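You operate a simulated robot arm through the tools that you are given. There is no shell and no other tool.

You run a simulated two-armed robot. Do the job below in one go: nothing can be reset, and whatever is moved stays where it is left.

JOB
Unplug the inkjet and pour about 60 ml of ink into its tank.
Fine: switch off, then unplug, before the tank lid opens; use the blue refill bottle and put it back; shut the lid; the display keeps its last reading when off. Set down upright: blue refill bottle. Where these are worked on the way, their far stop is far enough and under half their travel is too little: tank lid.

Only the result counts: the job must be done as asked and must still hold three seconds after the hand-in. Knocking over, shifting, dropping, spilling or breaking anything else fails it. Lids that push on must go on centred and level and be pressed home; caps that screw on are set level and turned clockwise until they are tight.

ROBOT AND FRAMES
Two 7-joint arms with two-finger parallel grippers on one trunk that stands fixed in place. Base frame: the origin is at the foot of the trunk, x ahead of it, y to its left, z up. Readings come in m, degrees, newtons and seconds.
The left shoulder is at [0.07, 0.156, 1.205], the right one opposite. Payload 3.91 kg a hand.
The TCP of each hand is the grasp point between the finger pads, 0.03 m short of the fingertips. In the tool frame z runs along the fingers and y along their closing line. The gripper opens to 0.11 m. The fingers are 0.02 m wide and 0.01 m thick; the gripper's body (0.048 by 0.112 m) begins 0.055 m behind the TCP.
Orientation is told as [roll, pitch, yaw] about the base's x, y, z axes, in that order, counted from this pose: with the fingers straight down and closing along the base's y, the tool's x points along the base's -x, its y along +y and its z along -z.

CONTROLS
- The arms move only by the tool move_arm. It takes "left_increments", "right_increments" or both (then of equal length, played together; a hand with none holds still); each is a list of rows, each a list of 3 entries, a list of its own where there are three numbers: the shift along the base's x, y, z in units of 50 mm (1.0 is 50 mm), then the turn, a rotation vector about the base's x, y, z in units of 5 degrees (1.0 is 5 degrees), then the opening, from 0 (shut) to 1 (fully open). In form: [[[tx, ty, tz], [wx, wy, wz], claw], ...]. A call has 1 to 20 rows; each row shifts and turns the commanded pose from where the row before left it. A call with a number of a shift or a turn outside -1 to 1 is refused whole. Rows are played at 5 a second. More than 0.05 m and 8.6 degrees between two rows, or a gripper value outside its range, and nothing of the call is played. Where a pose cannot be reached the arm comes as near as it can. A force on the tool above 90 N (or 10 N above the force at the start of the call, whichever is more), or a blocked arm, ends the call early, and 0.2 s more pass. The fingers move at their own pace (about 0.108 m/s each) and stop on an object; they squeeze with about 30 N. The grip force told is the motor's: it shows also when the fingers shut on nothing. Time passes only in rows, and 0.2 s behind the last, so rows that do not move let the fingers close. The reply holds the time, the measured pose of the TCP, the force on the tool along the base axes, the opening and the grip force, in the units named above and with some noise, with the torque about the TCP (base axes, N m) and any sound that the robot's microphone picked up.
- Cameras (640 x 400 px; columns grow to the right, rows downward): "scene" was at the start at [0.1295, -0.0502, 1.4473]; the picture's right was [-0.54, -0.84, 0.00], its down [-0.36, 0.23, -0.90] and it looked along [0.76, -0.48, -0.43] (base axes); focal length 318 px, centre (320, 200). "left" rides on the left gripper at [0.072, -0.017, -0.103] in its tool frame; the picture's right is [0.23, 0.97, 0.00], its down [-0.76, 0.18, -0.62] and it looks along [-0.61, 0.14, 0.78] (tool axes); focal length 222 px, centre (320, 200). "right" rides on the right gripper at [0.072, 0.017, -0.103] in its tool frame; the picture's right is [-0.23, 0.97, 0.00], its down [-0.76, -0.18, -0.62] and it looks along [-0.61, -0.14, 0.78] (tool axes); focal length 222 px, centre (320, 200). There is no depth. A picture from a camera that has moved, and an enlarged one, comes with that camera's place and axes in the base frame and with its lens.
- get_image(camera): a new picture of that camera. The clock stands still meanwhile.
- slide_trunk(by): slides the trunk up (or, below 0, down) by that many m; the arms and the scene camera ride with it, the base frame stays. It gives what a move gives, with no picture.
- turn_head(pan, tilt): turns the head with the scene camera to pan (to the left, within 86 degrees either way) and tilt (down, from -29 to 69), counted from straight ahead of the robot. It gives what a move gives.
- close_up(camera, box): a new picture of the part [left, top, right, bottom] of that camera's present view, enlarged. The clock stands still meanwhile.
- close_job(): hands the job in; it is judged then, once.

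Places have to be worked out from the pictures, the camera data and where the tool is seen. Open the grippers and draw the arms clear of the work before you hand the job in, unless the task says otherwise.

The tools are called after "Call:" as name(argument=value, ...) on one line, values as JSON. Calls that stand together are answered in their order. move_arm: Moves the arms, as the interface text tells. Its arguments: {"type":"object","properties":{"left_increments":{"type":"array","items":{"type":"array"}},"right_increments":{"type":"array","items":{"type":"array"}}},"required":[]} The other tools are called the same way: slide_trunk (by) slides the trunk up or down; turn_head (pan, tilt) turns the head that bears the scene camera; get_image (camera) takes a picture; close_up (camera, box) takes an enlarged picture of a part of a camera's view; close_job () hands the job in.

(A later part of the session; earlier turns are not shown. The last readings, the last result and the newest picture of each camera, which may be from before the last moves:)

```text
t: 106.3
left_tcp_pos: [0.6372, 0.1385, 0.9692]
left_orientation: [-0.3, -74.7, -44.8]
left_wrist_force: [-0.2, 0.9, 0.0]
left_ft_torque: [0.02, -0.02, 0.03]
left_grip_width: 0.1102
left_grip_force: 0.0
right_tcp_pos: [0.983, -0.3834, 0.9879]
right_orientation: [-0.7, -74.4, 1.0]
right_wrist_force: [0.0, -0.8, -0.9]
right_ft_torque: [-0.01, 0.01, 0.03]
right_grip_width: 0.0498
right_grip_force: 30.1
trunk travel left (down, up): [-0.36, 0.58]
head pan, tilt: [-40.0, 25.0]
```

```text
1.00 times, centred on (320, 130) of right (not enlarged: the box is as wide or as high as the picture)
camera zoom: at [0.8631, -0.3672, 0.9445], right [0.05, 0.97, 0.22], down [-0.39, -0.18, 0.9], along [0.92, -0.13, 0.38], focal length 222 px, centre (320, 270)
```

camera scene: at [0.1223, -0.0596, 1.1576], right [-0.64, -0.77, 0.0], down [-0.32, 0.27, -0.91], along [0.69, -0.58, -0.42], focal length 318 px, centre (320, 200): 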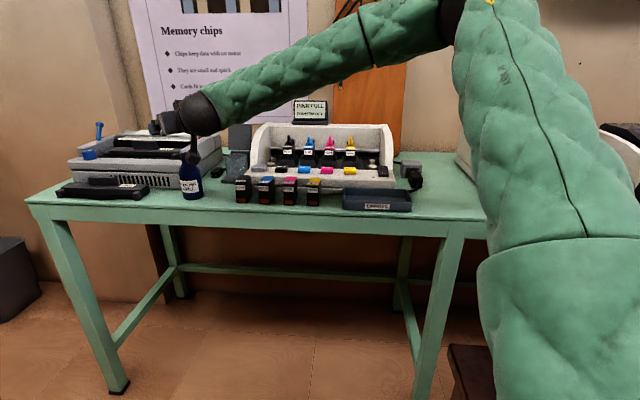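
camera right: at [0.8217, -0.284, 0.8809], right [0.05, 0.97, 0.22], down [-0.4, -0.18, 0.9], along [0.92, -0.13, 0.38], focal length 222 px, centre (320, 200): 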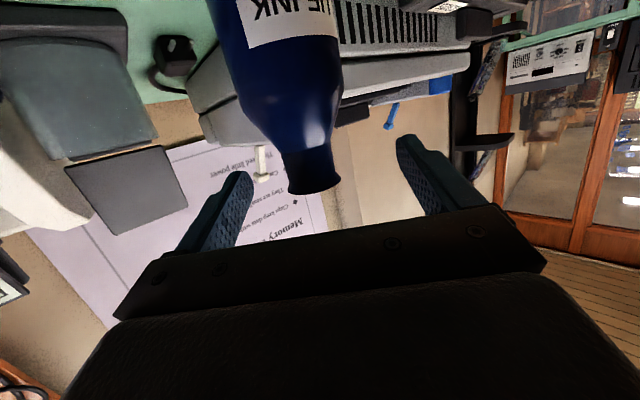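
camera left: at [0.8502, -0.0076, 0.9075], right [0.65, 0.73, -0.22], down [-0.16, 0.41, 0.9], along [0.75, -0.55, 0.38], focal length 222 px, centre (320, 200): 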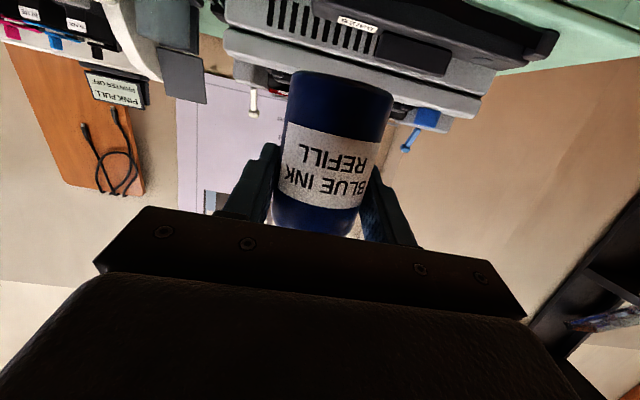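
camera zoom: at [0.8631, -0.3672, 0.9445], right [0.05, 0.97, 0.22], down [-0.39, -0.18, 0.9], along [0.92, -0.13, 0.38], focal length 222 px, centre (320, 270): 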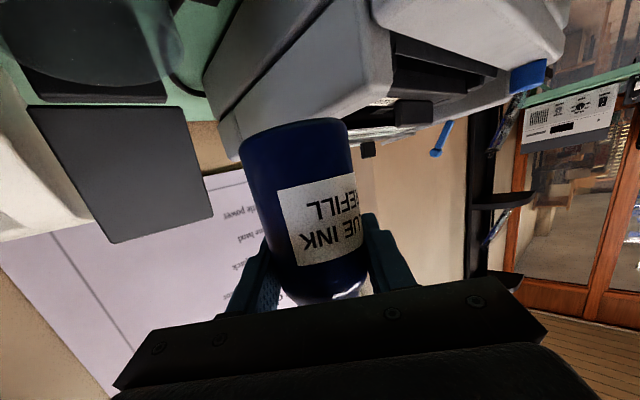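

Baseline is about -1.1 to -1.3 N. Now I start tilting the bottle toward the tank (roll about +x), first 30°, and check.

Call:
move_arm(right_increments=[[[0, 0, 0], [0.5, 0, 0], 0], [[0, 0, 0], [0.9, 0, 0], 0], [[0, 0, 0], [1, 0, 0], 0], [[0, 0, 0], [1, 0, 0], 0], [[0, 0, 0], [1, 0, 0], 0], [[0, 0, 0], [1, 0, 0], 0], [[0, 0, 0], [0.6, 0, 0], 0], [[0, 0, 0], [0, 0, 0], 0]])

Call:
close_up(camera="scene", box=[150, 80, 290, 200])

```text
t: 108.1
left_tcp_pos: [0.6373, 0.1391, 0.9689]
left_orientation: [-0.2, -74.9, -44.8]
left_wrist_force: [0.1, 1.4, 0.5]
left_ft_torque: [0.0, 0.02, 0.0]
left_grip_width: 0.1099
left_grip_force: 0.0
right_tcp_pos: [0.9837, -0.3837, 0.9866]
right_orientation: [65.3, -56.8, -60.7]
right_wrist_force: [0.5, -0.1, -1.5]
right_ft_torque: [0.0, 0.0, -0.03]
right_grip_width: 0.05
right_grip_force: 30.0
trunk travel left (down, up): [-0.36, 0.58]
head pan, tilt: [-40.0, 25.0]
```

```text
3.33 times, centred on (220, 140) of scene
camera zoom: at [0.1224, -0.0596, 1.1577], right [-0.64, -0.77, 0.0], down [-0.32, 0.27, -0.91], along [0.69, -0.58, -0.42], focal length 1060 px, centre (653, 400)
```

zoom: 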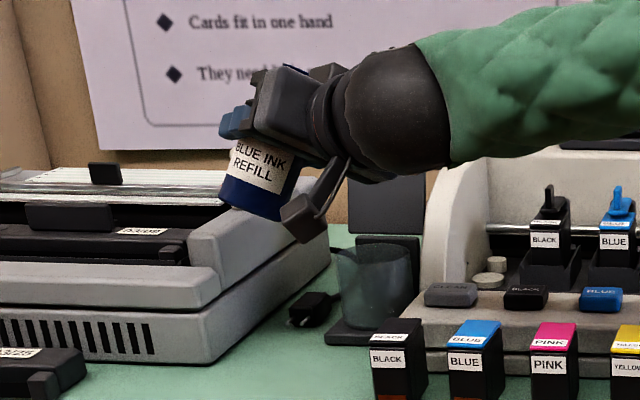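

Tilt works freely. I go on to 45° while lowering to z≈0.93 with the lip over the tank, and look for flow.

Call:
move_arm(right_increments=[[[0, -0.04, -0.35], [1, 0, 0], 0], [[0, -0.04, -0.4], [1, 0, 0], 0], [[0, 0, -0.38], [1, 0, 0], 0], [[0, 0, 0], [0, 0, 0], 0]])

Call:
close_up(camera="scene", box=[180, 100, 280, 190])

Call:
get_image(camera="right")

```text
t: 109.1
left_tcp_pos: [0.6378, 0.1398, 0.9683]
left_orientation: [-0.1, -74.8, -44.8]
left_wrist_force: [-1.3, -0.3, 1.0]
left_ft_torque: [0.02, -0.03, 0.03]
left_grip_width: 0.1101
left_grip_force: 0.0
right_tcp_pos: [0.9837, -0.3875, 0.9299]
right_orientation: [75.2, -43.2, -68.4]
right_wrist_force: [-0.4, 0.0, -0.3]
right_ft_torque: [-0.01, 0.0, -0.01]
right_grip_width: 0.0496
right_grip_force: 30.5
trunk travel left (down, up): [-0.36, 0.58]
head pan, tilt: [-40.0, 25.0]
```

```text
4.44 times, centred on (230, 145) of scene
camera zoom: at [0.1222, -0.0594, 1.1578], right [-0.64, -0.77, 0.0], down [-0.32, 0.27, -0.91], along [0.69, -0.58, -0.42], focal length 1413 px, centre (720, 444)
```

zoom: 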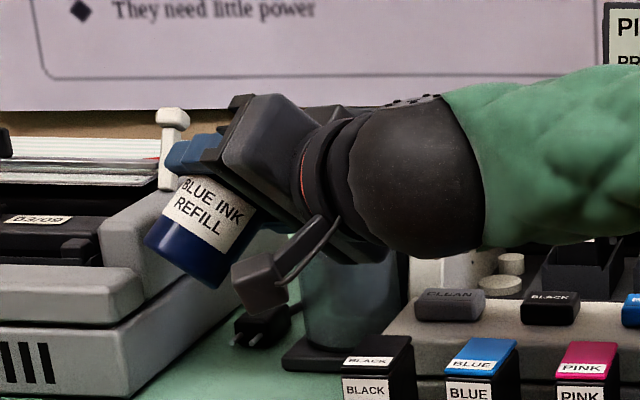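

```text
taken
camera right: at [0.8633, -0.3469, 0.9117], right [0.05, 0.54, 0.84], down [-0.4, -0.76, 0.51], along [0.92, -0.36, 0.17], focal length 222 px, centre (320, 200)
```

right: 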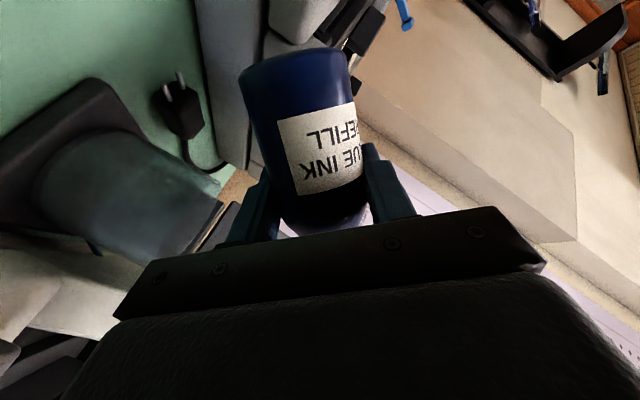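

No flow yet at 45°. I tilt on to 60° and lower a little more.

Call:
move_arm(right_increments=[[[0, 0, -0.15], [1, 0, 0], 0], [[0, 0, -0.15], [1, 0, 0], 0], [[0, 0, -0.15], [1, 0, 0], 0], [[0, 0, 0], [0, 0, 0], 0]])

Call:
close_up(camera="scene", box=[180, 100, 280, 190])

Call:
get_image(camera="right")

```text
t: 110.1
left_tcp_pos: [0.6384, 0.1373, 0.9692]
left_orientation: [-0.2, -74.7, -44.8]
left_wrist_force: [0.5, -0.6, 0.1]
left_ft_torque: [-0.02, 0.0, -0.01]
left_grip_width: 0.1102
left_grip_force: 0.1
right_tcp_pos: [0.9785, -0.3921, 0.9376]
right_orientation: [80.2, -29.0, -71.4]
right_wrist_force: [0.4, 0.4, -1.9]
right_ft_torque: [-0.03, -0.01, -0.03]
right_grip_width: 0.0499
right_grip_force: 30.7
right hand out of reach, approached as far as the arm can: row 2, 3
trunk travel left (down, up): [-0.36, 0.58]
head pan, tilt: [-40.0, 25.0]
```

```text
4.44 times, centred on (230, 145) of scene
camera zoom: at [0.1224, -0.0597, 1.1577], right [-0.64, -0.77, 0.0], down [-0.32, 0.27, -0.91], along [0.69, -0.58, -0.42], focal length 1413 px, centre (720, 444)
```

zoom: 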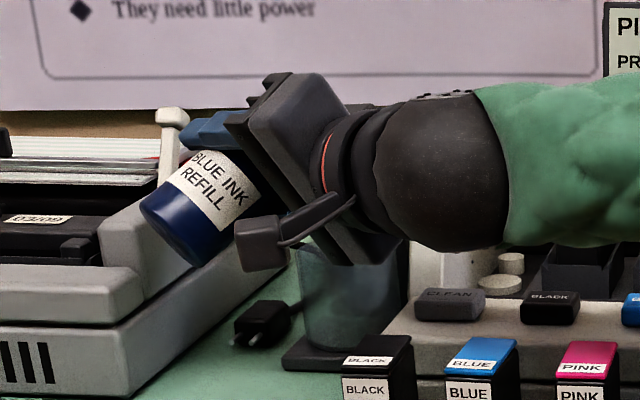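

```text
taken
camera right: at [0.8584, -0.349, 0.9334], right [0.07, 0.3, 0.95], down [-0.39, -0.87, 0.31], along [0.92, -0.39, 0.06], focal length 222 px, centre (320, 200)
```

right: 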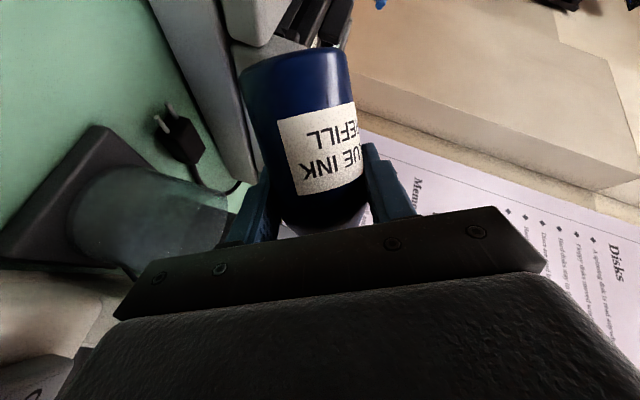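

At 60° there is still no flow, and the arm hits its height limit again relative to the shoulder. I tilt the bottle back to 25°, raise it, and lower the trunk another 0.15 m to gain room.

Call:
move_arm(right_increments=[[[0, 0, 0.2], [-1, 0, 0], 0], [[0, 0, 0.4], [-1, 0, 0], 0], [[0, 0, 0.5], [-1, 0, 0], 0], [[0, 0, 0.5], [-1, 0, 0], 0], [[0, 0, 0.5], [-1, 0, 0], 0], [[0, 0, 0.5], [-1, 0, 0], 0], [[0, 0, 0.4], [-1, 0, 0], 0], [[0, 0, 0], [0, 0, 0], 0]], left_increments=[[[0, 0, 0.4], [0, 0, 0], 1], [[0, 0, 0.5], [0, 0, 0], 1], [[0, 0, 0.5], [0, 0, 0], 1], [[0, 0, 0.5], [0, 0, 0], 1], [[0, 0, 0.5], [0, 0, 0], 1], [[0, 0, 0.4], [0, 0, 0], 1], [[0, 0, 0.3], [0, 0, 0], 1], [[0, 0, 0], [0, 0, 0], 1]])

Call:
slide_trunk(by=-0.15)

Call:
turn_head(pan=-35, tilt=12)

Call:
get_image(camera="scene")

```text
t: 111.9
left_tcp_pos: [0.6379, 0.139, 1.1243]
left_orientation: [-0.3, -74.8, -44.8]
left_wrist_force: [-1.0, -0.4, 0.4]
left_ft_torque: [0.02, -0.01, 0.01]
left_grip_width: 0.1099
left_grip_force: 0.1
right_tcp_pos: [0.9774, -0.3938, 1.0868]
right_orientation: [60.0, -61.2, -56.4]
right_wrist_force: [-0.7, -0.7, -1.0]
right_ft_torque: [-0.04, 0.0, 0.01]
right_grip_width: 0.0499
right_grip_force: 29.3
trunk travel left (down, up): [-0.36, 0.58]
head pan, tilt: [-40.0, 25.0]
```

```text
t: 113.6
left_tcp_pos: [0.6367, 0.1391, 0.9752]
left_orientation: [-0.2, -74.9, -44.9]
left_wrist_force: [-0.3, 0.3, 0.1]
left_ft_torque: [-0.01, 0.0, -0.02]
left_grip_width: 0.1102
left_grip_force: 0.1
right_tcp_pos: [0.9785, -0.3935, 0.9375]
right_orientation: [60.2, -61.1, -56.4]
right_wrist_force: [-0.5, 0.4, -2.2]
right_ft_torque: [-0.02, 0.0, -0.01]
right_grip_width: 0.0498
right_grip_force: 30.0
trunk travel left (down, up): [-0.21, 0.73]
head pan, tilt: [-40.0, 25.0]
```

```text
t: 114.4
left_tcp_pos: [0.6381, 0.1387, 0.9735]
left_orientation: [-0.2, -74.7, -44.9]
left_wrist_force: [0.1, -0.4, 0.4]
left_ft_torque: [-0.02, -0.01, -0.01]
left_grip_width: 0.11
left_grip_force: 0.3
right_tcp_pos: [0.98, -0.3943, 0.9373]
right_orientation: [60.2, -61.1, -56.4]
right_wrist_force: [-0.7, 0.0, -0.8]
right_ft_torque: [-0.02, 0.03, -0.01]
right_grip_width: 0.0497
right_grip_force: 29.8
trunk travel left (down, up): [-0.21, 0.73]
head pan, tilt: [-35.0, 12.0]
```

```text
taken
camera scene: at [0.1281, -0.0539, 1.0287], right [-0.57, -0.82, 0.0], down [-0.17, 0.12, -0.98], along [0.8, -0.56, -0.21], focal length 318 px, centre (320, 200)
```

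scene: 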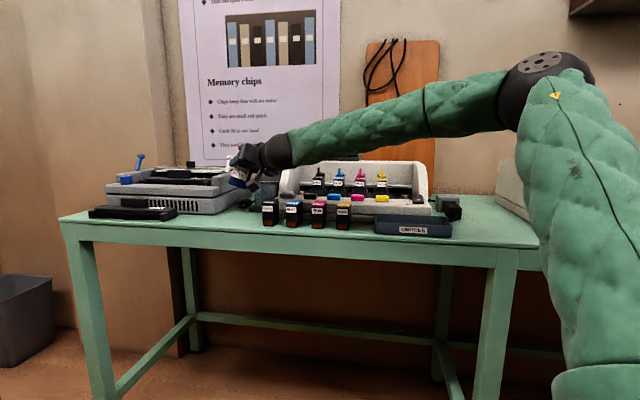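

The bottle is held at about 26° tilt with more room now. I tilt again to ~60° at z≈0.91, keeping the lip over the tank.

Call:
move_arm(right_increments=[[[0.02, 0.04, 0], [1, 0, 0], 0], [[0.02, 0.04, 0], [1, 0, 0], 0], [[0.02, 0.04, -0.1], [1, 0, 0], 0], [[0.02, 0.04, -0.1], [1, 0, 0], 0], [[0, 0, -0.1], [1, 0, 0], 0], [[0, 0, -0.1], [1, 0, 0], 0], [[0, 0, -0.1], [0.8, 0, 0], 0], [[0, 0, 0], [0, 0, 0], 0]])

Call:
close_up(camera="scene", box=[210, 130, 310, 220])

Call:
get_image(camera="right")

```text
t: 116.2
left_tcp_pos: [0.6379, 0.1395, 0.9746]
left_orientation: [-0.2, -74.8, -44.9]
left_wrist_force: [-0.6, 1.0, 0.5]
left_ft_torque: [0.04, 0.01, -0.02]
left_grip_width: 0.1098
left_grip_force: 0.0
right_tcp_pos: [0.9821, -0.3863, 0.9117]
right_orientation: [81.1, -30.1, -72.0]
right_wrist_force: [0.1, -0.1, -1.2]
right_ft_torque: [-0.02, 0.01, 0.0]
right_grip_width: 0.0498
right_grip_force: 30.3
trunk travel left (down, up): [-0.21, 0.73]
head pan, tilt: [-35.0, 12.0]
```

```text
4.44 times, centred on (260, 175) of scene
camera zoom: at [0.1281, -0.054, 1.0288], right [-0.57, -0.82, 0.0], down [-0.17, 0.12, -0.98], along [0.8, -0.56, -0.21], focal length 1413 px, centre (587, 311)
```

zoom: 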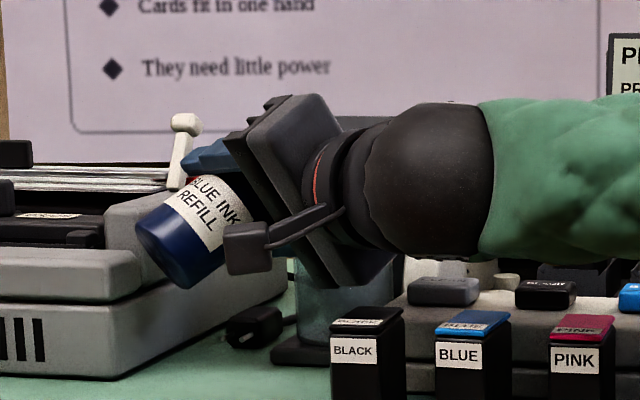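

```text
taken
camera right: at [0.8616, -0.3416, 0.9038], right [0.05, 0.32, 0.95], down [-0.39, -0.86, 0.31], along [0.92, -0.39, 0.08], focal length 222 px, centre (320, 200)
```

right: 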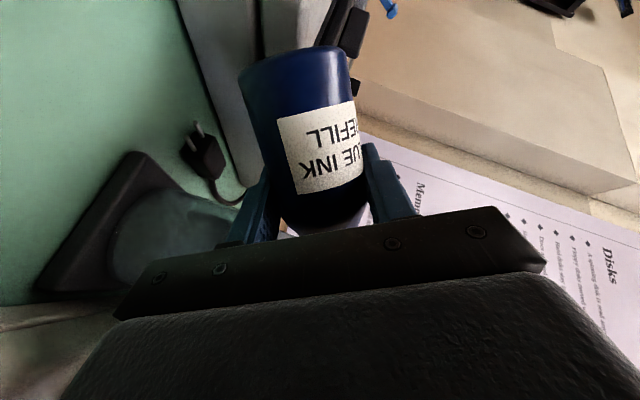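

No flags; the lip should be about 5 cm above the tank rim and near its centre. I continue tilting in 5° steps, checking the tank.

Call:
move_arm(right_increments=[[[0, 0, 0], [1, 0, 0], 0], [[0, 0, 0], [0, 0, 0], 0], [[0, 0, 0], [0, 0, 0], 0]])

Call:
close_up(camera="scene", box=[240, 160, 290, 220])

Call:
move_arm(right_increments=[[[0, 0, 0], [1, 0, 0], 0], [[0, 0, 0], [0, 0, 0], 0], [[0, 0, 0], [0, 0, 0], 0]])

Call:
close_up(camera="scene", box=[240, 160, 290, 220])

```text
t: 117.0
left_tcp_pos: [0.6378, 0.1392, 0.9748]
left_orientation: [-0.2, -74.9, -44.8]
left_wrist_force: [0.6, -0.6, 0.5]
left_ft_torque: [0.01, -0.01, -0.02]
left_grip_width: 0.11
left_grip_force: 0.1
right_tcp_pos: [0.9822, -0.387, 0.9125]
right_orientation: [82.8, -25.2, -72.8]
right_wrist_force: [0.3, 0.6, -1.7]
right_ft_torque: [0.01, -0.03, 0.02]
right_grip_width: 0.0498
right_grip_force: 30.1
trunk travel left (down, up): [-0.21, 0.73]
head pan, tilt: [-35.0, 12.0]
```

```text
6.67 times, centred on (265, 190) of scene
camera zoom: at [0.1281, -0.0539, 1.0288], right [-0.57, -0.82, 0.0], down [-0.17, 0.12, -0.98], along [0.8, -0.56, -0.21], focal length 2119 px, centre (687, 267)
```

zoom: 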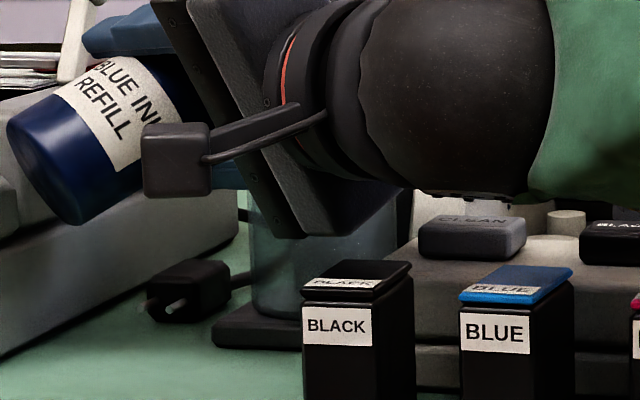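

```text
t: 117.8
left_tcp_pos: [0.6387, 0.1394, 0.9752]
left_orientation: [-0.2, -74.8, -44.8]
left_wrist_force: [-0.3, -0.9, -0.2]
left_ft_torque: [0.02, 0.02, 0.0]
left_grip_width: 0.1099
left_grip_force: 0.0
right_tcp_pos: [0.9815, -0.3857, 0.9113]
right_orientation: [84.4, -20.5, -73.5]
right_wrist_force: [-0.1, 1.0, -1.2]
right_ft_torque: [-0.06, -0.01, -0.02]
right_grip_width: 0.0498
right_grip_force: 30.0
trunk travel left (down, up): [-0.21, 0.73]
head pan, tilt: [-35.0, 12.0]
```

```text
6.67 times, centred on (265, 190) of scene
camera zoom: at [0.1281, -0.0539, 1.0288], right [-0.57, -0.82, 0.0], down [-0.17, 0.12, -0.98], along [0.8, -0.56, -0.21], focal length 2119 px, centre (687, 267)
```

zoom: 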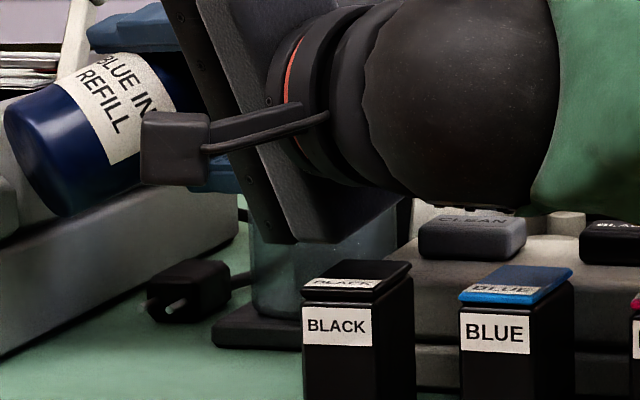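

Still nothing at 70°. I continue to 75° and 80°, raising slightly so the wrist keeps clear of the cartridges.

Call:
move_arm(right_increments=[[[0, 0, 0.1], [1, 0, 0], 0], [[0, 0, 0], [0, 0, 0], 0], [[0, 0, 0], [0, 0, 0], 0]])

Call:
close_up(camera="scene", box=[240, 160, 290, 220])

Call:
move_arm(right_increments=[[[0, 0, 0.1], [1, 0, 0], 0], [[0, 0, 0], [0, 0, 0], 0], [[0, 0, 0], [0, 0, 0], 0]])

Call:
close_up(camera="scene", box=[240, 160, 290, 220])

Call:
get_image(camera="right")

```text
t: 118.6
left_tcp_pos: [0.6373, 0.1384, 0.9741]
left_orientation: [-0.1, -74.8, -44.9]
left_wrist_force: [0.4, -0.8, -0.2]
left_ft_torque: [-0.02, -0.02, 0.03]
left_grip_width: 0.1098
left_grip_force: 0.0
right_tcp_pos: [0.9831, -0.386, 0.9167]
right_orientation: [85.8, -15.6, -73.8]
right_wrist_force: [0.2, 0.0, -1.0]
right_ft_torque: [-0.04, 0.02, 0.0]
right_grip_width: 0.0499
right_grip_force: 29.9
trunk travel left (down, up): [-0.21, 0.73]
head pan, tilt: [-35.0, 12.0]
```

```text
6.67 times, centred on (265, 190) of scene
camera zoom: at [0.1281, -0.0539, 1.0288], right [-0.57, -0.82, 0.0], down [-0.17, 0.12, -0.98], along [0.8, -0.56, -0.21], focal length 2119 px, centre (687, 267)
```

zoom: 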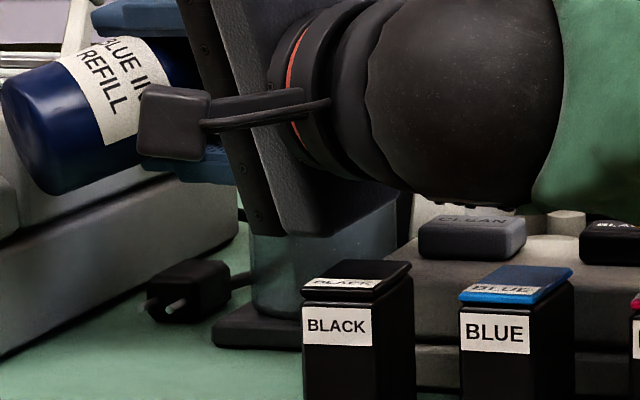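

```text
t: 119.4
left_tcp_pos: [0.6391, 0.1402, 0.975]
left_orientation: [-0.3, -74.7, -44.9]
left_wrist_force: [0.3, -0.5, 0.9]
left_ft_torque: [0.0, -0.02, -0.01]
left_grip_width: 0.11
left_grip_force: 0.1
right_tcp_pos: [0.9827, -0.3853, 0.9231]
right_orientation: [87.2, -10.9, -74.2]
right_wrist_force: [-0.2, 0.9, -2.0]
right_ft_torque: [-0.03, 0.01, -0.02]
right_grip_width: 0.05
right_grip_force: 30.6
trunk travel left (down, up): [-0.21, 0.73]
head pan, tilt: [-35.0, 12.0]
```

```text
6.67 times, centred on (265, 190) of scene
camera zoom: at [0.1281, -0.0539, 1.0288], right [-0.57, -0.82, 0.0], down [-0.17, 0.12, -0.98], along [0.8, -0.56, -0.21], focal length 2119 px, centre (687, 267)
```

zoom: 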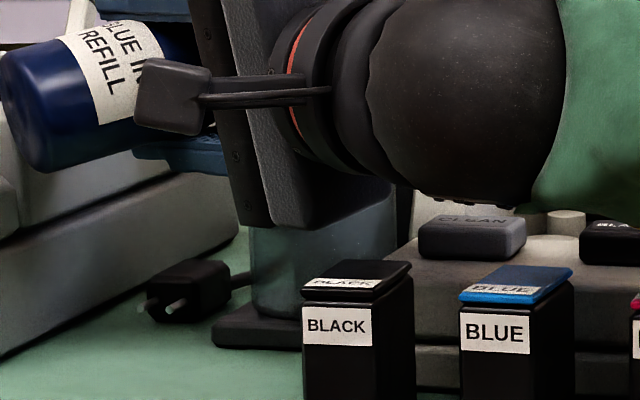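

```text
taken
camera right: at [0.8623, -0.3412, 0.9296], right [0.05, -0.03, 1.0], down [-0.4, -0.92, 0.0], along [0.92, -0.39, -0.06], focal length 222 px, centre (320, 200)
```

right: 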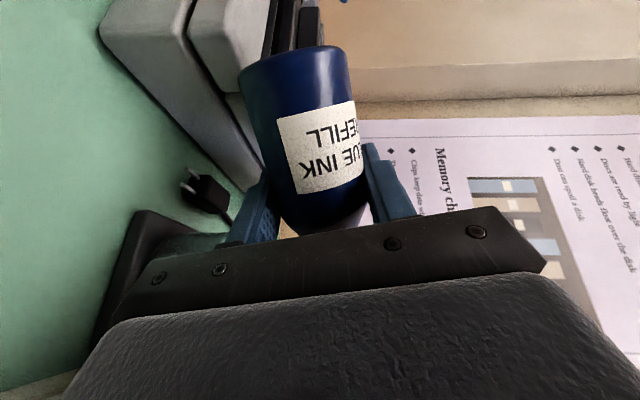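

Still no ink visible at 80°. I go on to 85° and 90°.

Call:
move_arm(right_increments=[[[0, 0, 0.08], [1, 0, 0], 0], [[0, 0, 0], [0, 0, 0], 0], [[0, 0, 0], [0, 0, 0], 0]])

Call:
close_up(camera="scene", box=[240, 160, 290, 220])

Call:
move_arm(right_increments=[[[0, 0, 0.08], [1, 0, 0], 0], [[0, 0, 0], [0, 0, 0], 0]])

Call:
close_up(camera="scene", box=[240, 160, 290, 220])

```text
t: 120.2
left_tcp_pos: [0.6385, 0.1401, 0.9753]
left_orientation: [-0.2, -74.8, -44.8]
left_wrist_force: [0.5, -0.2, 0.9]
left_ft_torque: [-0.03, 0.01, -0.01]
left_grip_width: 0.1098
left_grip_force: 0.0
right_tcp_pos: [0.982, -0.3854, 0.9268]
right_orientation: [88.7, -6.0, -74.5]
right_wrist_force: [0.5, 0.5, -0.5]
right_ft_torque: [-0.05, 0.0, 0.01]
right_grip_width: 0.0501
right_grip_force: 30.1
trunk travel left (down, up): [-0.21, 0.73]
head pan, tilt: [-35.0, 12.0]
```

```text
6.67 times, centred on (265, 190) of scene
camera zoom: at [0.1281, -0.0539, 1.0288], right [-0.57, -0.82, 0.0], down [-0.17, 0.12, -0.98], along [0.8, -0.56, -0.21], focal length 2119 px, centre (687, 267)
```

zoom: 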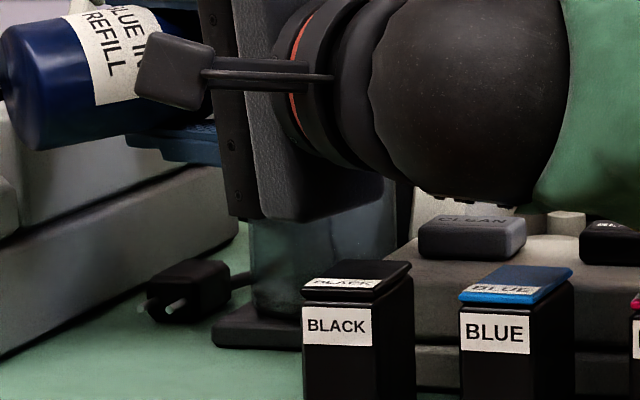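

```text
t: 120.8
left_tcp_pos: [0.6379, 0.1395, 0.9739]
left_orientation: [-0.2, -74.8, -44.7]
left_wrist_force: [0.5, -0.4, -0.1]
left_ft_torque: [-0.01, 0.01, 0.02]
left_grip_width: 0.11
left_grip_force: 0.1
right_tcp_pos: [0.9821, -0.3835, 0.9302]
right_orientation: [90.1, -1.2, -74.5]
right_wrist_force: [-0.2, 0.1, -1.5]
right_ft_torque: [0.0, 0.0, 0.03]
right_grip_width: 0.05
right_grip_force: 29.5
trunk travel left (down, up): [-0.21, 0.73]
head pan, tilt: [-35.0, 12.0]
```

```text
6.67 times, centred on (265, 190) of scene
camera zoom: at [0.1281, -0.054, 1.0288], right [-0.57, -0.82, 0.0], down [-0.17, 0.12, -0.98], along [0.8, -0.56, -0.21], focal length 2119 px, centre (687, 267)
```

zoom: 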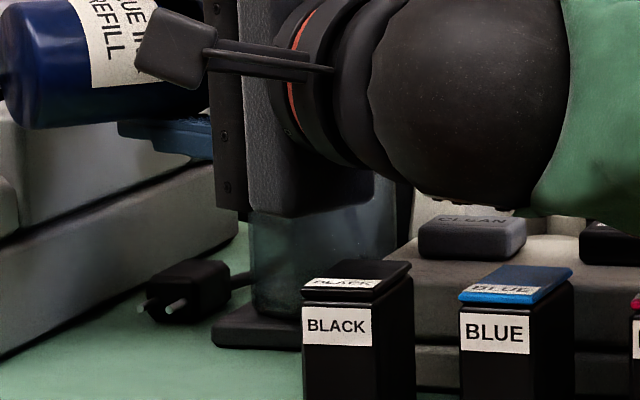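

The bottle is now about horizontal. I look closely at the tank and the table around it for any sign of ink.

Call:
close_up(camera="scene", box=[254, 180, 284, 215])

Call:
close_up(camera="right", box=[60, 140, 300, 330])

Call:
move_arm(right_increments=[[[0, 0, 0], [0, 0, 0], 0], [[0, 0, 0], [0, 0, 0], 0]])

Call:
close_up(camera="scene", box=[254, 180, 284, 215])

```text
11.43 times, centred on (269, 198) of scene
camera zoom: at [0.1281, -0.054, 1.0288], right [-0.57, -0.82, 0.0], down [-0.17, 0.12, -0.98], along [0.8, -0.56, -0.21], focal length 3633 px, centre (903, 229)
```

zoom: 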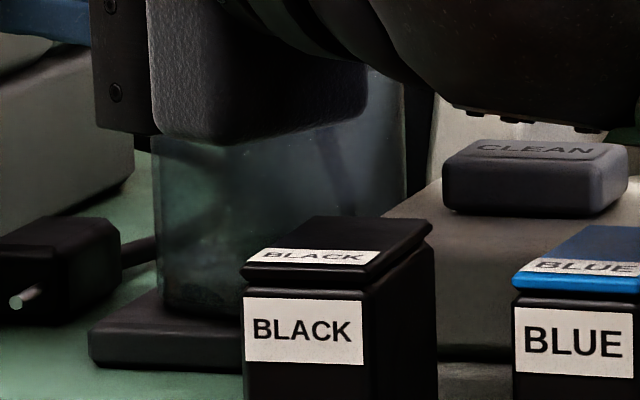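

```text
2.11 times, centred on (180, 235) of right
camera zoom: at [0.8624, -0.3432, 0.9455], right [0.05, -0.2, 0.98], down [-0.4, -0.9, -0.16], along [0.92, -0.38, -0.13], focal length 468 px, centre (615, 126)
```

zoom: 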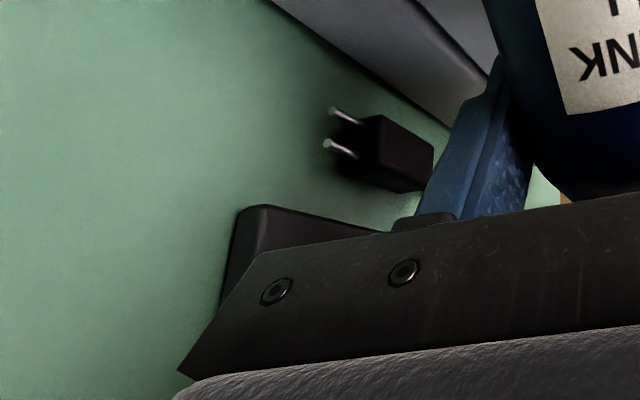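

```text
t: 121.4
left_tcp_pos: [0.6375, 0.1397, 0.9751]
left_orientation: [-0.2, -74.8, -44.8]
left_wrist_force: [0.5, 0.6, -0.3]
left_ft_torque: [0.0, 0.01, 0.01]
left_grip_width: 0.1102
left_grip_force: 0.1
right_tcp_pos: [0.9832, -0.3853, 0.9305]
right_orientation: [90.1, -1.2, -74.5]
right_wrist_force: [-0.2, -0.3, -1.6]
right_ft_torque: [-0.04, -0.02, -0.02]
right_grip_width: 0.05
right_grip_force: 30.3
trunk travel left (down, up): [-0.21, 0.73]
head pan, tilt: [-35.0, 12.0]
```

```text
11.43 times, centred on (269, 198) of scene
camera zoom: at [0.1281, -0.0539, 1.0288], right [-0.57, -0.82, 0.0], down [-0.17, 0.12, -0.98], along [0.8, -0.56, -0.21], focal length 3633 px, centre (903, 229)
```

zoom: 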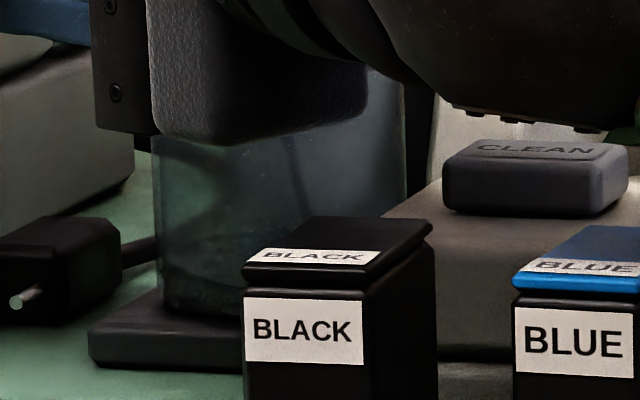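

There may be a thin dark stream inside the tank. I hold 0.4 s more and compare the level.

Call:
move_arm(right_increments=[[[0, 0, 0], [0, 0, 0], 0]])

Call:
close_up(camera="scene", box=[256, 184, 280, 210])

```text
t: 121.8
left_tcp_pos: [0.6369, 0.1395, 0.9739]
left_orientation: [-0.2, -74.8, -44.7]
left_wrist_force: [0.6, 0.1, 0.0]
left_ft_torque: [0.03, 0.0, -0.03]
left_grip_width: 0.11
left_grip_force: 0.1
right_tcp_pos: [0.9835, -0.386, 0.9312]
right_orientation: [90.0, -1.2, -74.4]
right_wrist_force: [0.4, -0.1, -1.0]
right_ft_torque: [-0.01, -0.04, -0.02]
right_grip_width: 0.0497
right_grip_force: 29.7
trunk travel left (down, up): [-0.21, 0.73]
head pan, tilt: [-35.0, 12.0]
```

```text
15.38 times, centred on (268, 197) of scene
camera zoom: at [0.1281, -0.0539, 1.0288], right [-0.57, -0.82, 0.0], down [-0.17, 0.12, -0.98], along [0.8, -0.56, -0.21], focal length 4891 px, centre (1120, 246)
```

zoom: 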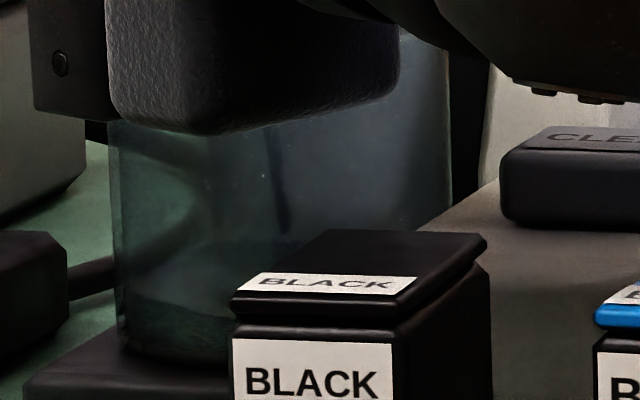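

Ink is flowing: a thin stream and a dark layer at the tank bottom are visible. I keep holding in 0.4 s steps and watch the level line.

Call:
move_arm(right_increments=[[[0, 0, 0], [0, 0, 0], 0]])

Call:
close_up(camera="scene", box=[257, 190, 273, 208])

```text
t: 122.2
left_tcp_pos: [0.6373, 0.1387, 0.9737]
left_orientation: [-0.2, -74.8, -44.8]
left_wrist_force: [-0.8, -0.2, 0.2]
left_ft_torque: [0.02, 0.02, 0.01]
left_grip_width: 0.1099
left_grip_force: 0.1
right_tcp_pos: [0.983, -0.3857, 0.9301]
right_orientation: [90.0, -1.2, -74.5]
right_wrist_force: [-1.1, 0.0, 0.0]
right_ft_torque: [0.0, 0.02, -0.01]
right_grip_width: 0.0499
right_grip_force: 30.1
trunk travel left (down, up): [-0.21, 0.73]
head pan, tilt: [-35.0, 12.0]
```

```text
16.00 times, centred on (265, 199) of scene
camera zoom: at [0.1281, -0.0539, 1.0288], right [-0.57, -0.82, 0.0], down [-0.17, 0.12, -0.98], along [0.8, -0.56, -0.21], focal length 5086 px, centre (1200, 216)
```

zoom: 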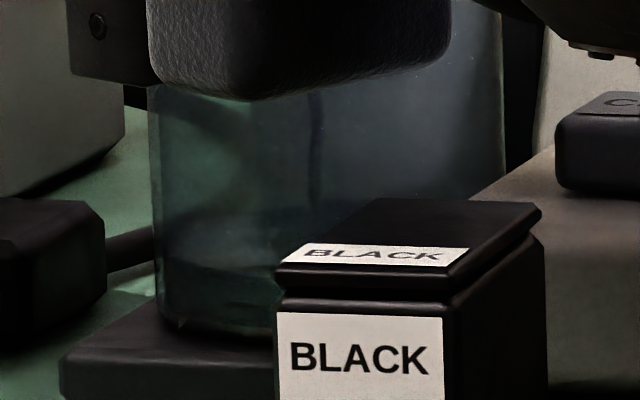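

To measure properly I stop the flow by tilting back 20°, then weigh and look at the level.

Call:
move_arm(right_increments=[[[0, 0, 0], [-1, 0, 0], 0], [[0, 0, 0], [-1, 0, 0], 0], [[0, 0, 0], [-1, 0, 0], 0], [[0, 0, 0], [-1, 0, 0], 0], [[0, 0, 0], [-1, 0, 0], 0], [[0, 0, 0], [0, 0, 0], 0], [[0, 0, 0], [0, 0, 0], 0]])

Call:
close_up(camera="scene", box=[254, 180, 284, 215])

Call:
move_arm(right_increments=[[[0, 0, 0], [0, 0, 0], 0]])

Call:
move_arm(right_increments=[[[0, 0, 0], [0, 0, 0], 0]])

Call:
move_arm(right_increments=[[[0, 0, 0], [0, 0, 0], 0]])

Call:
move_arm(right_increments=[[[0, 0, 0], [0, 0, 0], 0]])

Call:
move_arm(right_increments=[[[0, 0, 0], [0, 0, 0], 0]])

Call:
move_arm(right_increments=[[[0, 0, 0], [0, 0, 0], 0]])

Call:
close_up(camera="scene", box=[254, 180, 284, 215])

```text
t: 123.8
left_tcp_pos: [0.6377, 0.1392, 0.9741]
left_orientation: [-0.2, -74.8, -44.7]
left_wrist_force: [0.6, -0.9, 1.2]
left_ft_torque: [0.01, 0.02, -0.01]
left_grip_width: 0.1098
left_grip_force: 0.1
right_tcp_pos: [0.9825, -0.3855, 0.9288]
right_orientation: [82.8, -25.3, -72.8]
right_wrist_force: [0.4, -0.6, -0.6]
right_ft_torque: [-0.01, 0.03, -0.02]
right_grip_width: 0.0498
right_grip_force: 29.8
trunk travel left (down, up): [-0.21, 0.73]
head pan, tilt: [-35.0, 12.0]
```

```text
11.43 times, centred on (269, 198) of scene
camera zoom: at [0.1281, -0.054, 1.0288], right [-0.57, -0.82, 0.0], down [-0.17, 0.12, -0.98], along [0.8, -0.56, -0.21], focal length 3633 px, centre (903, 229)
```

zoom: 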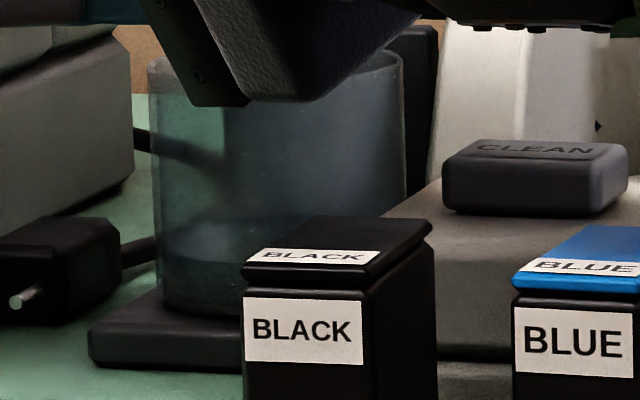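

```text
t: 124.2
left_tcp_pos: [0.6378, 0.1391, 0.9741]
left_orientation: [-0.2, -74.8, -44.7]
left_wrist_force: [-0.3, 0.3, 0.8]
left_ft_torque: [0.03, 0.0, -0.01]
left_grip_width: 0.11
left_grip_force: 0.1
right_tcp_pos: [0.9823, -0.3872, 0.9294]
right_orientation: [82.8, -25.3, -72.8]
right_wrist_force: [-0.3, -0.1, -1.4]
right_ft_torque: [-0.01, 0.01, 0.0]
right_grip_width: 0.0499
right_grip_force: 29.9
trunk travel left (down, up): [-0.21, 0.73]
head pan, tilt: [-35.0, 12.0]
```

```text
t: 124.6
left_tcp_pos: [0.6375, 0.1397, 0.973]
left_orientation: [-0.2, -74.8, -44.9]
left_wrist_force: [-0.2, -0.1, 0.4]
left_ft_torque: [-0.01, 0.02, 0.0]
left_grip_width: 0.11
left_grip_force: 0.0
right_tcp_pos: [0.9821, -0.3866, 0.9287]
right_orientation: [82.8, -25.2, -72.8]
right_wrist_force: [0.3, -0.2, -1.4]
right_ft_torque: [0.03, -0.01, 0.02]
right_grip_width: 0.0498
right_grip_force: 29.8
trunk travel left (down, up): [-0.21, 0.73]
head pan, tilt: [-35.0, 12.0]
```

```text
t: 125.0
left_tcp_pos: [0.6383, 0.1408, 0.9735]
left_orientation: [-0.2, -74.9, -44.9]
left_wrist_force: [-1.2, -0.2, -1.0]
left_ft_torque: [0.03, -0.04, -0.01]
left_grip_width: 0.1103
left_grip_force: 0.2
right_tcp_pos: [0.9826, -0.3869, 0.9284]
right_orientation: [82.8, -25.4, -72.9]
right_wrist_force: [0.6, 0.4, 0.0]
right_ft_torque: [-0.03, 0.0, 0.0]
right_grip_width: 0.0498
right_grip_force: 30.7
trunk travel left (down, up): [-0.21, 0.73]
head pan, tilt: [-35.0, 12.0]
```

```text
t: 125.4
left_tcp_pos: [0.6374, 0.1393, 0.9745]
left_orientation: [-0.2, -75.0, -44.7]
left_wrist_force: [0.7, 0.0, 0.4]
left_ft_torque: [-0.02, 0.02, 0.01]
left_grip_width: 0.1098
left_grip_force: 0.0
right_tcp_pos: [0.981, -0.3852, 0.9302]
right_orientation: [82.9, -25.4, -72.8]
right_wrist_force: [0.8, 0.1, -0.5]
right_ft_torque: [-0.02, 0.01, -0.05]
right_grip_width: 0.0497
right_grip_force: 30.1
trunk travel left (down, up): [-0.21, 0.73]
head pan, tilt: [-35.0, 12.0]
```

```text
t: 125.8
left_tcp_pos: [0.6376, 0.1395, 0.9737]
left_orientation: [-0.2, -74.9, -44.8]
left_wrist_force: [0.2, 0.5, 0.4]
left_ft_torque: [-0.01, -0.01, 0.03]
left_grip_width: 0.1099
left_grip_force: 0.0
right_tcp_pos: [0.9823, -0.3862, 0.9292]
right_orientation: [82.8, -25.2, -72.7]
right_wrist_force: [0.0, -0.6, -0.9]
right_ft_torque: [-0.02, -0.04, 0.02]
right_grip_width: 0.05
right_grip_force: 29.7
trunk travel left (down, up): [-0.21, 0.73]
head pan, tilt: [-35.0, 12.0]
```

```text
t: 126.2
left_tcp_pos: [0.6377, 0.1393, 0.9749]
left_orientation: [-0.1, -74.8, -44.8]
left_wrist_force: [1.3, -0.6, -0.2]
left_ft_torque: [0.0, 0.02, -0.02]
left_grip_width: 0.1099
left_grip_force: 0.2
right_tcp_pos: [0.9818, -0.3856, 0.9295]
right_orientation: [82.8, -25.3, -72.8]
right_wrist_force: [0.5, -0.6, -1.0]
right_ft_torque: [-0.01, -0.02, -0.02]
right_grip_width: 0.0496
right_grip_force: 30.5
trunk travel left (down, up): [-0.21, 0.73]
head pan, tilt: [-35.0, 12.0]
```

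```text
11.43 times, centred on (269, 198) of scene
camera zoom: at [0.1281, -0.0539, 1.0288], right [-0.57, -0.82, 0.0], down [-0.17, 0.12, -0.98], along [0.8, -0.56, -0.21], focal length 3633 px, centre (903, 229)
```

zoom: 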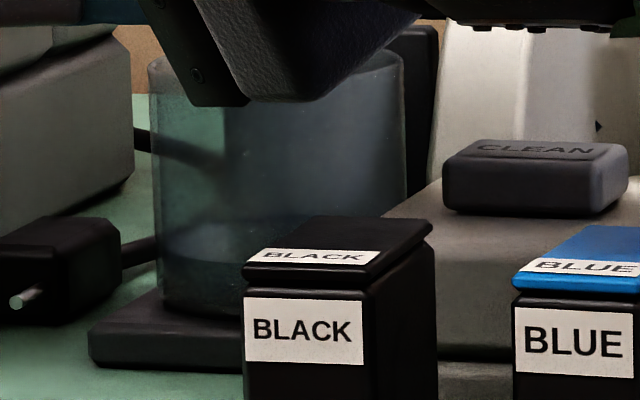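

The flow stopped and the level is steady. I zoom in to measure the level line against the tank's bottom and rim.

Call:
close_up(camera="scene", box=[257, 192, 273, 208])

Call:
close_up(camera="scene", box=[257, 180, 281, 200])

Call:
close_up(camera="right", box=[60, 140, 300, 330])

```text
16.00 times, centred on (265, 200) of scene
camera zoom: at [0.1281, -0.0539, 1.0288], right [-0.57, -0.82, 0.0], down [-0.17, 0.12, -0.98], along [0.8, -0.56, -0.21], focal length 5086 px, centre (1200, 200)
```

zoom: 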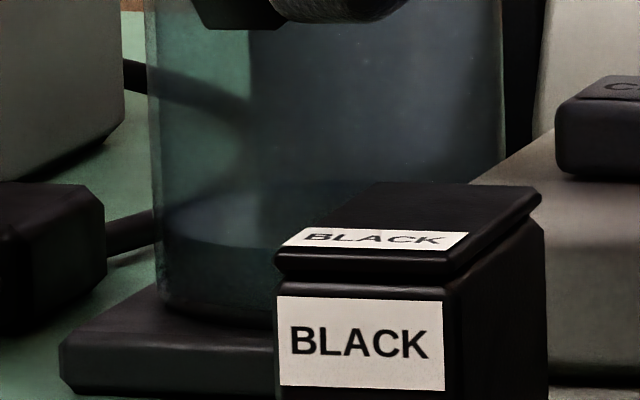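

```text
16.00 times, centred on (269, 190) of scene
camera zoom: at [0.1281, -0.0539, 1.0288], right [-0.57, -0.82, 0.0], down [-0.17, 0.12, -0.98], along [0.8, -0.56, -0.21], focal length 5086 px, centre (1136, 360)
```

zoom: 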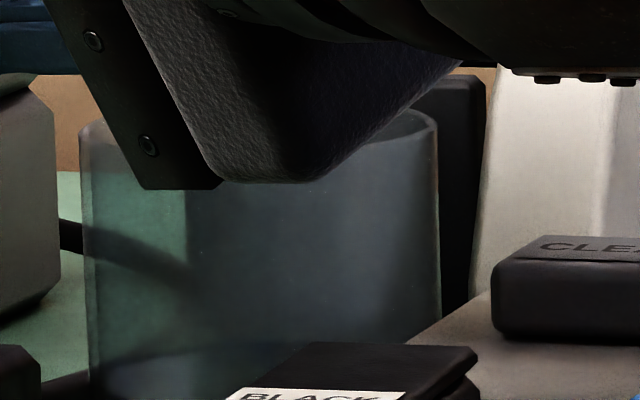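

```text
2.11 times, centred on (180, 235) of right
camera zoom: at [0.8618, -0.341, 0.9257], right [0.05, 0.23, 0.97], down [-0.4, -0.89, 0.24], along [0.92, -0.4, 0.04], focal length 468 px, centre (615, 126)
```

zoom: 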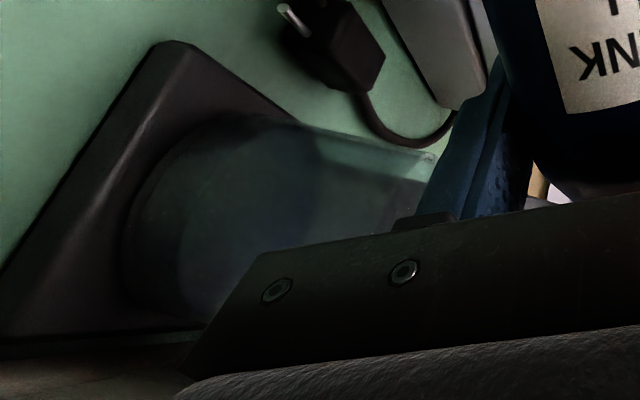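

I estimate about 40 ml so far. I zoom even closer on the lower left of the tank to see the floor and level lines.

Call:
close_up(camera="scene", box=[257, 197, 267, 207])

Call:
close_up(camera="scene", box=[255, 182, 280, 208])

```text
16.00 times, centred on (262, 202) of scene
camera zoom: at [0.1281, -0.0539, 1.0288], right [-0.57, -0.82, 0.0], down [-0.17, 0.12, -0.98], along [0.8, -0.56, -0.21], focal length 5086 px, centre (1248, 168)
```

zoom: 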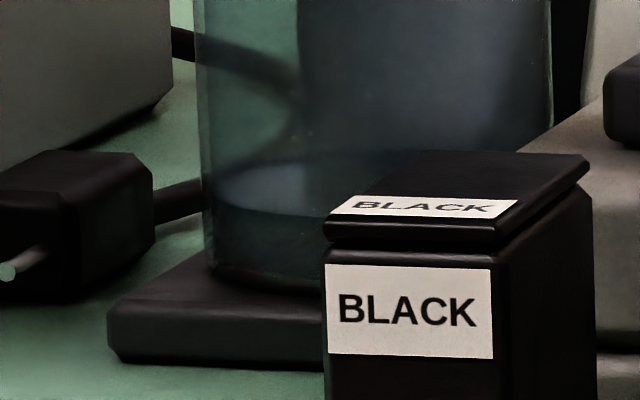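

```text
15.38 times, centred on (268, 195) of scene
camera zoom: at [0.1281, -0.0539, 1.0288], right [-0.57, -0.82, 0.0], down [-0.17, 0.12, -0.98], along [0.8, -0.56, -0.21], focal length 4891 px, centre (1128, 277)
```

zoom: 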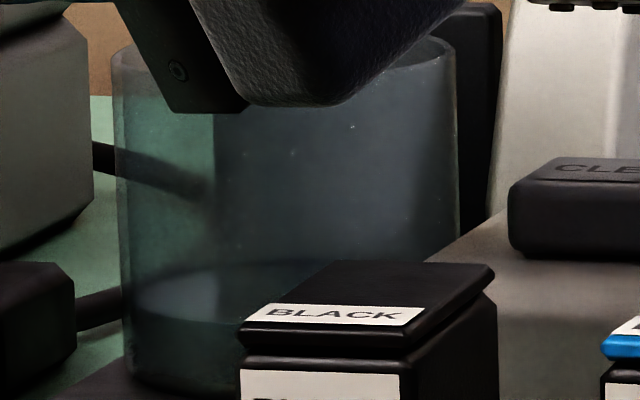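

My measurement: level at z≈0.8275 over a bottom at about 0.815, i.e. roughly 35–40 ml. I give another short pulse at 90° (about 0.6 s) and measure again.

Call:
move_arm(right_increments=[[[0, 0, 0], [1, 0, 0], 0], [[0, 0, 0], [1, 0, 0], 0], [[0, 0, 0], [1, 0, 0], 0], [[0, 0, 0], [1, 0, 0], 0], [[0, 0, 0], [1, 0, 0], 0], [[0, 0, 0], [0, 0, 0], 0], [[0, 0, 0], [0, 0, 0], 0], [[0, 0, 0], [-1, 0, 0], 0], [[0, 0, 0], [-1, 0, 0], 0], [[0, 0, 0], [-1, 0, 0], 0], [[0, 0, 0], [-1, 0, 0], 0], [[0, 0, 0], [0, 0, 0], 0], [[0, 0, 0], [0, 0, 0], 0]])

Call:
close_up(camera="scene", box=[257, 197, 267, 207])

Call:
close_up(camera="scene", box=[255, 182, 280, 208])

```text
t: 129.0
left_tcp_pos: [0.6379, 0.1389, 0.9739]
left_orientation: [-0.3, -74.8, -44.8]
left_wrist_force: [0.9, -0.2, 0.0]
left_ft_torque: [0.01, 0.0, 0.01]
left_grip_width: 0.1101
left_grip_force: 0.0
right_tcp_pos: [0.9825, -0.3863, 0.9289]
right_orientation: [84.5, -20.6, -73.4]
right_wrist_force: [1.6, 0.7, 0.1]
right_ft_torque: [-0.04, 0.03, -0.01]
right_grip_width: 0.0498
right_grip_force: 29.7
trunk travel left (down, up): [-0.21, 0.73]
head pan, tilt: [-35.0, 12.0]
```

```text
16.00 times, centred on (262, 202) of scene
camera zoom: at [0.1281, -0.054, 1.0288], right [-0.57, -0.82, 0.0], down [-0.17, 0.12, -0.98], along [0.8, -0.56, -0.21], focal length 5086 px, centre (1248, 168)
```

zoom: 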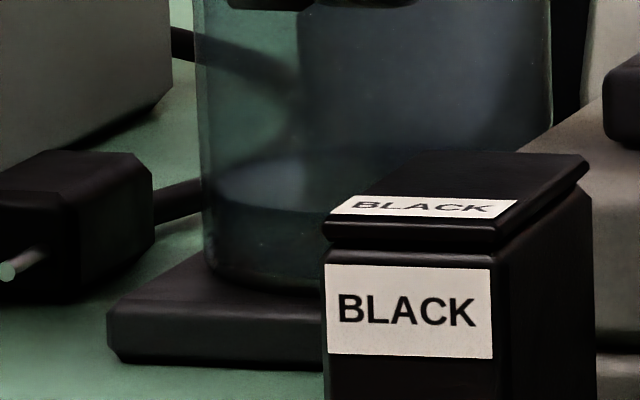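

```text
15.38 times, centred on (268, 195) of scene
camera zoom: at [0.1281, -0.054, 1.0288], right [-0.57, -0.82, 0.0], down [-0.17, 0.12, -0.98], along [0.8, -0.56, -0.21], focal length 4891 px, centre (1128, 277)
```

zoom: 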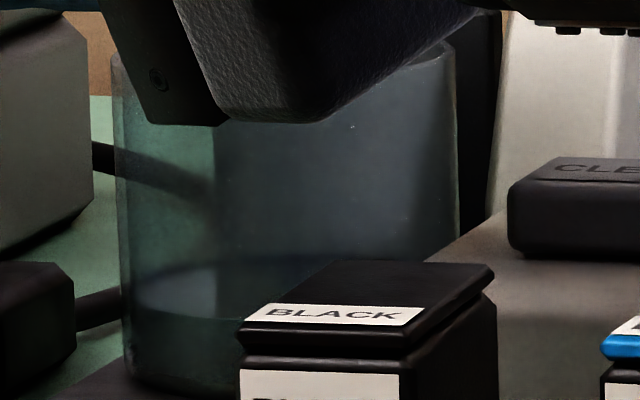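

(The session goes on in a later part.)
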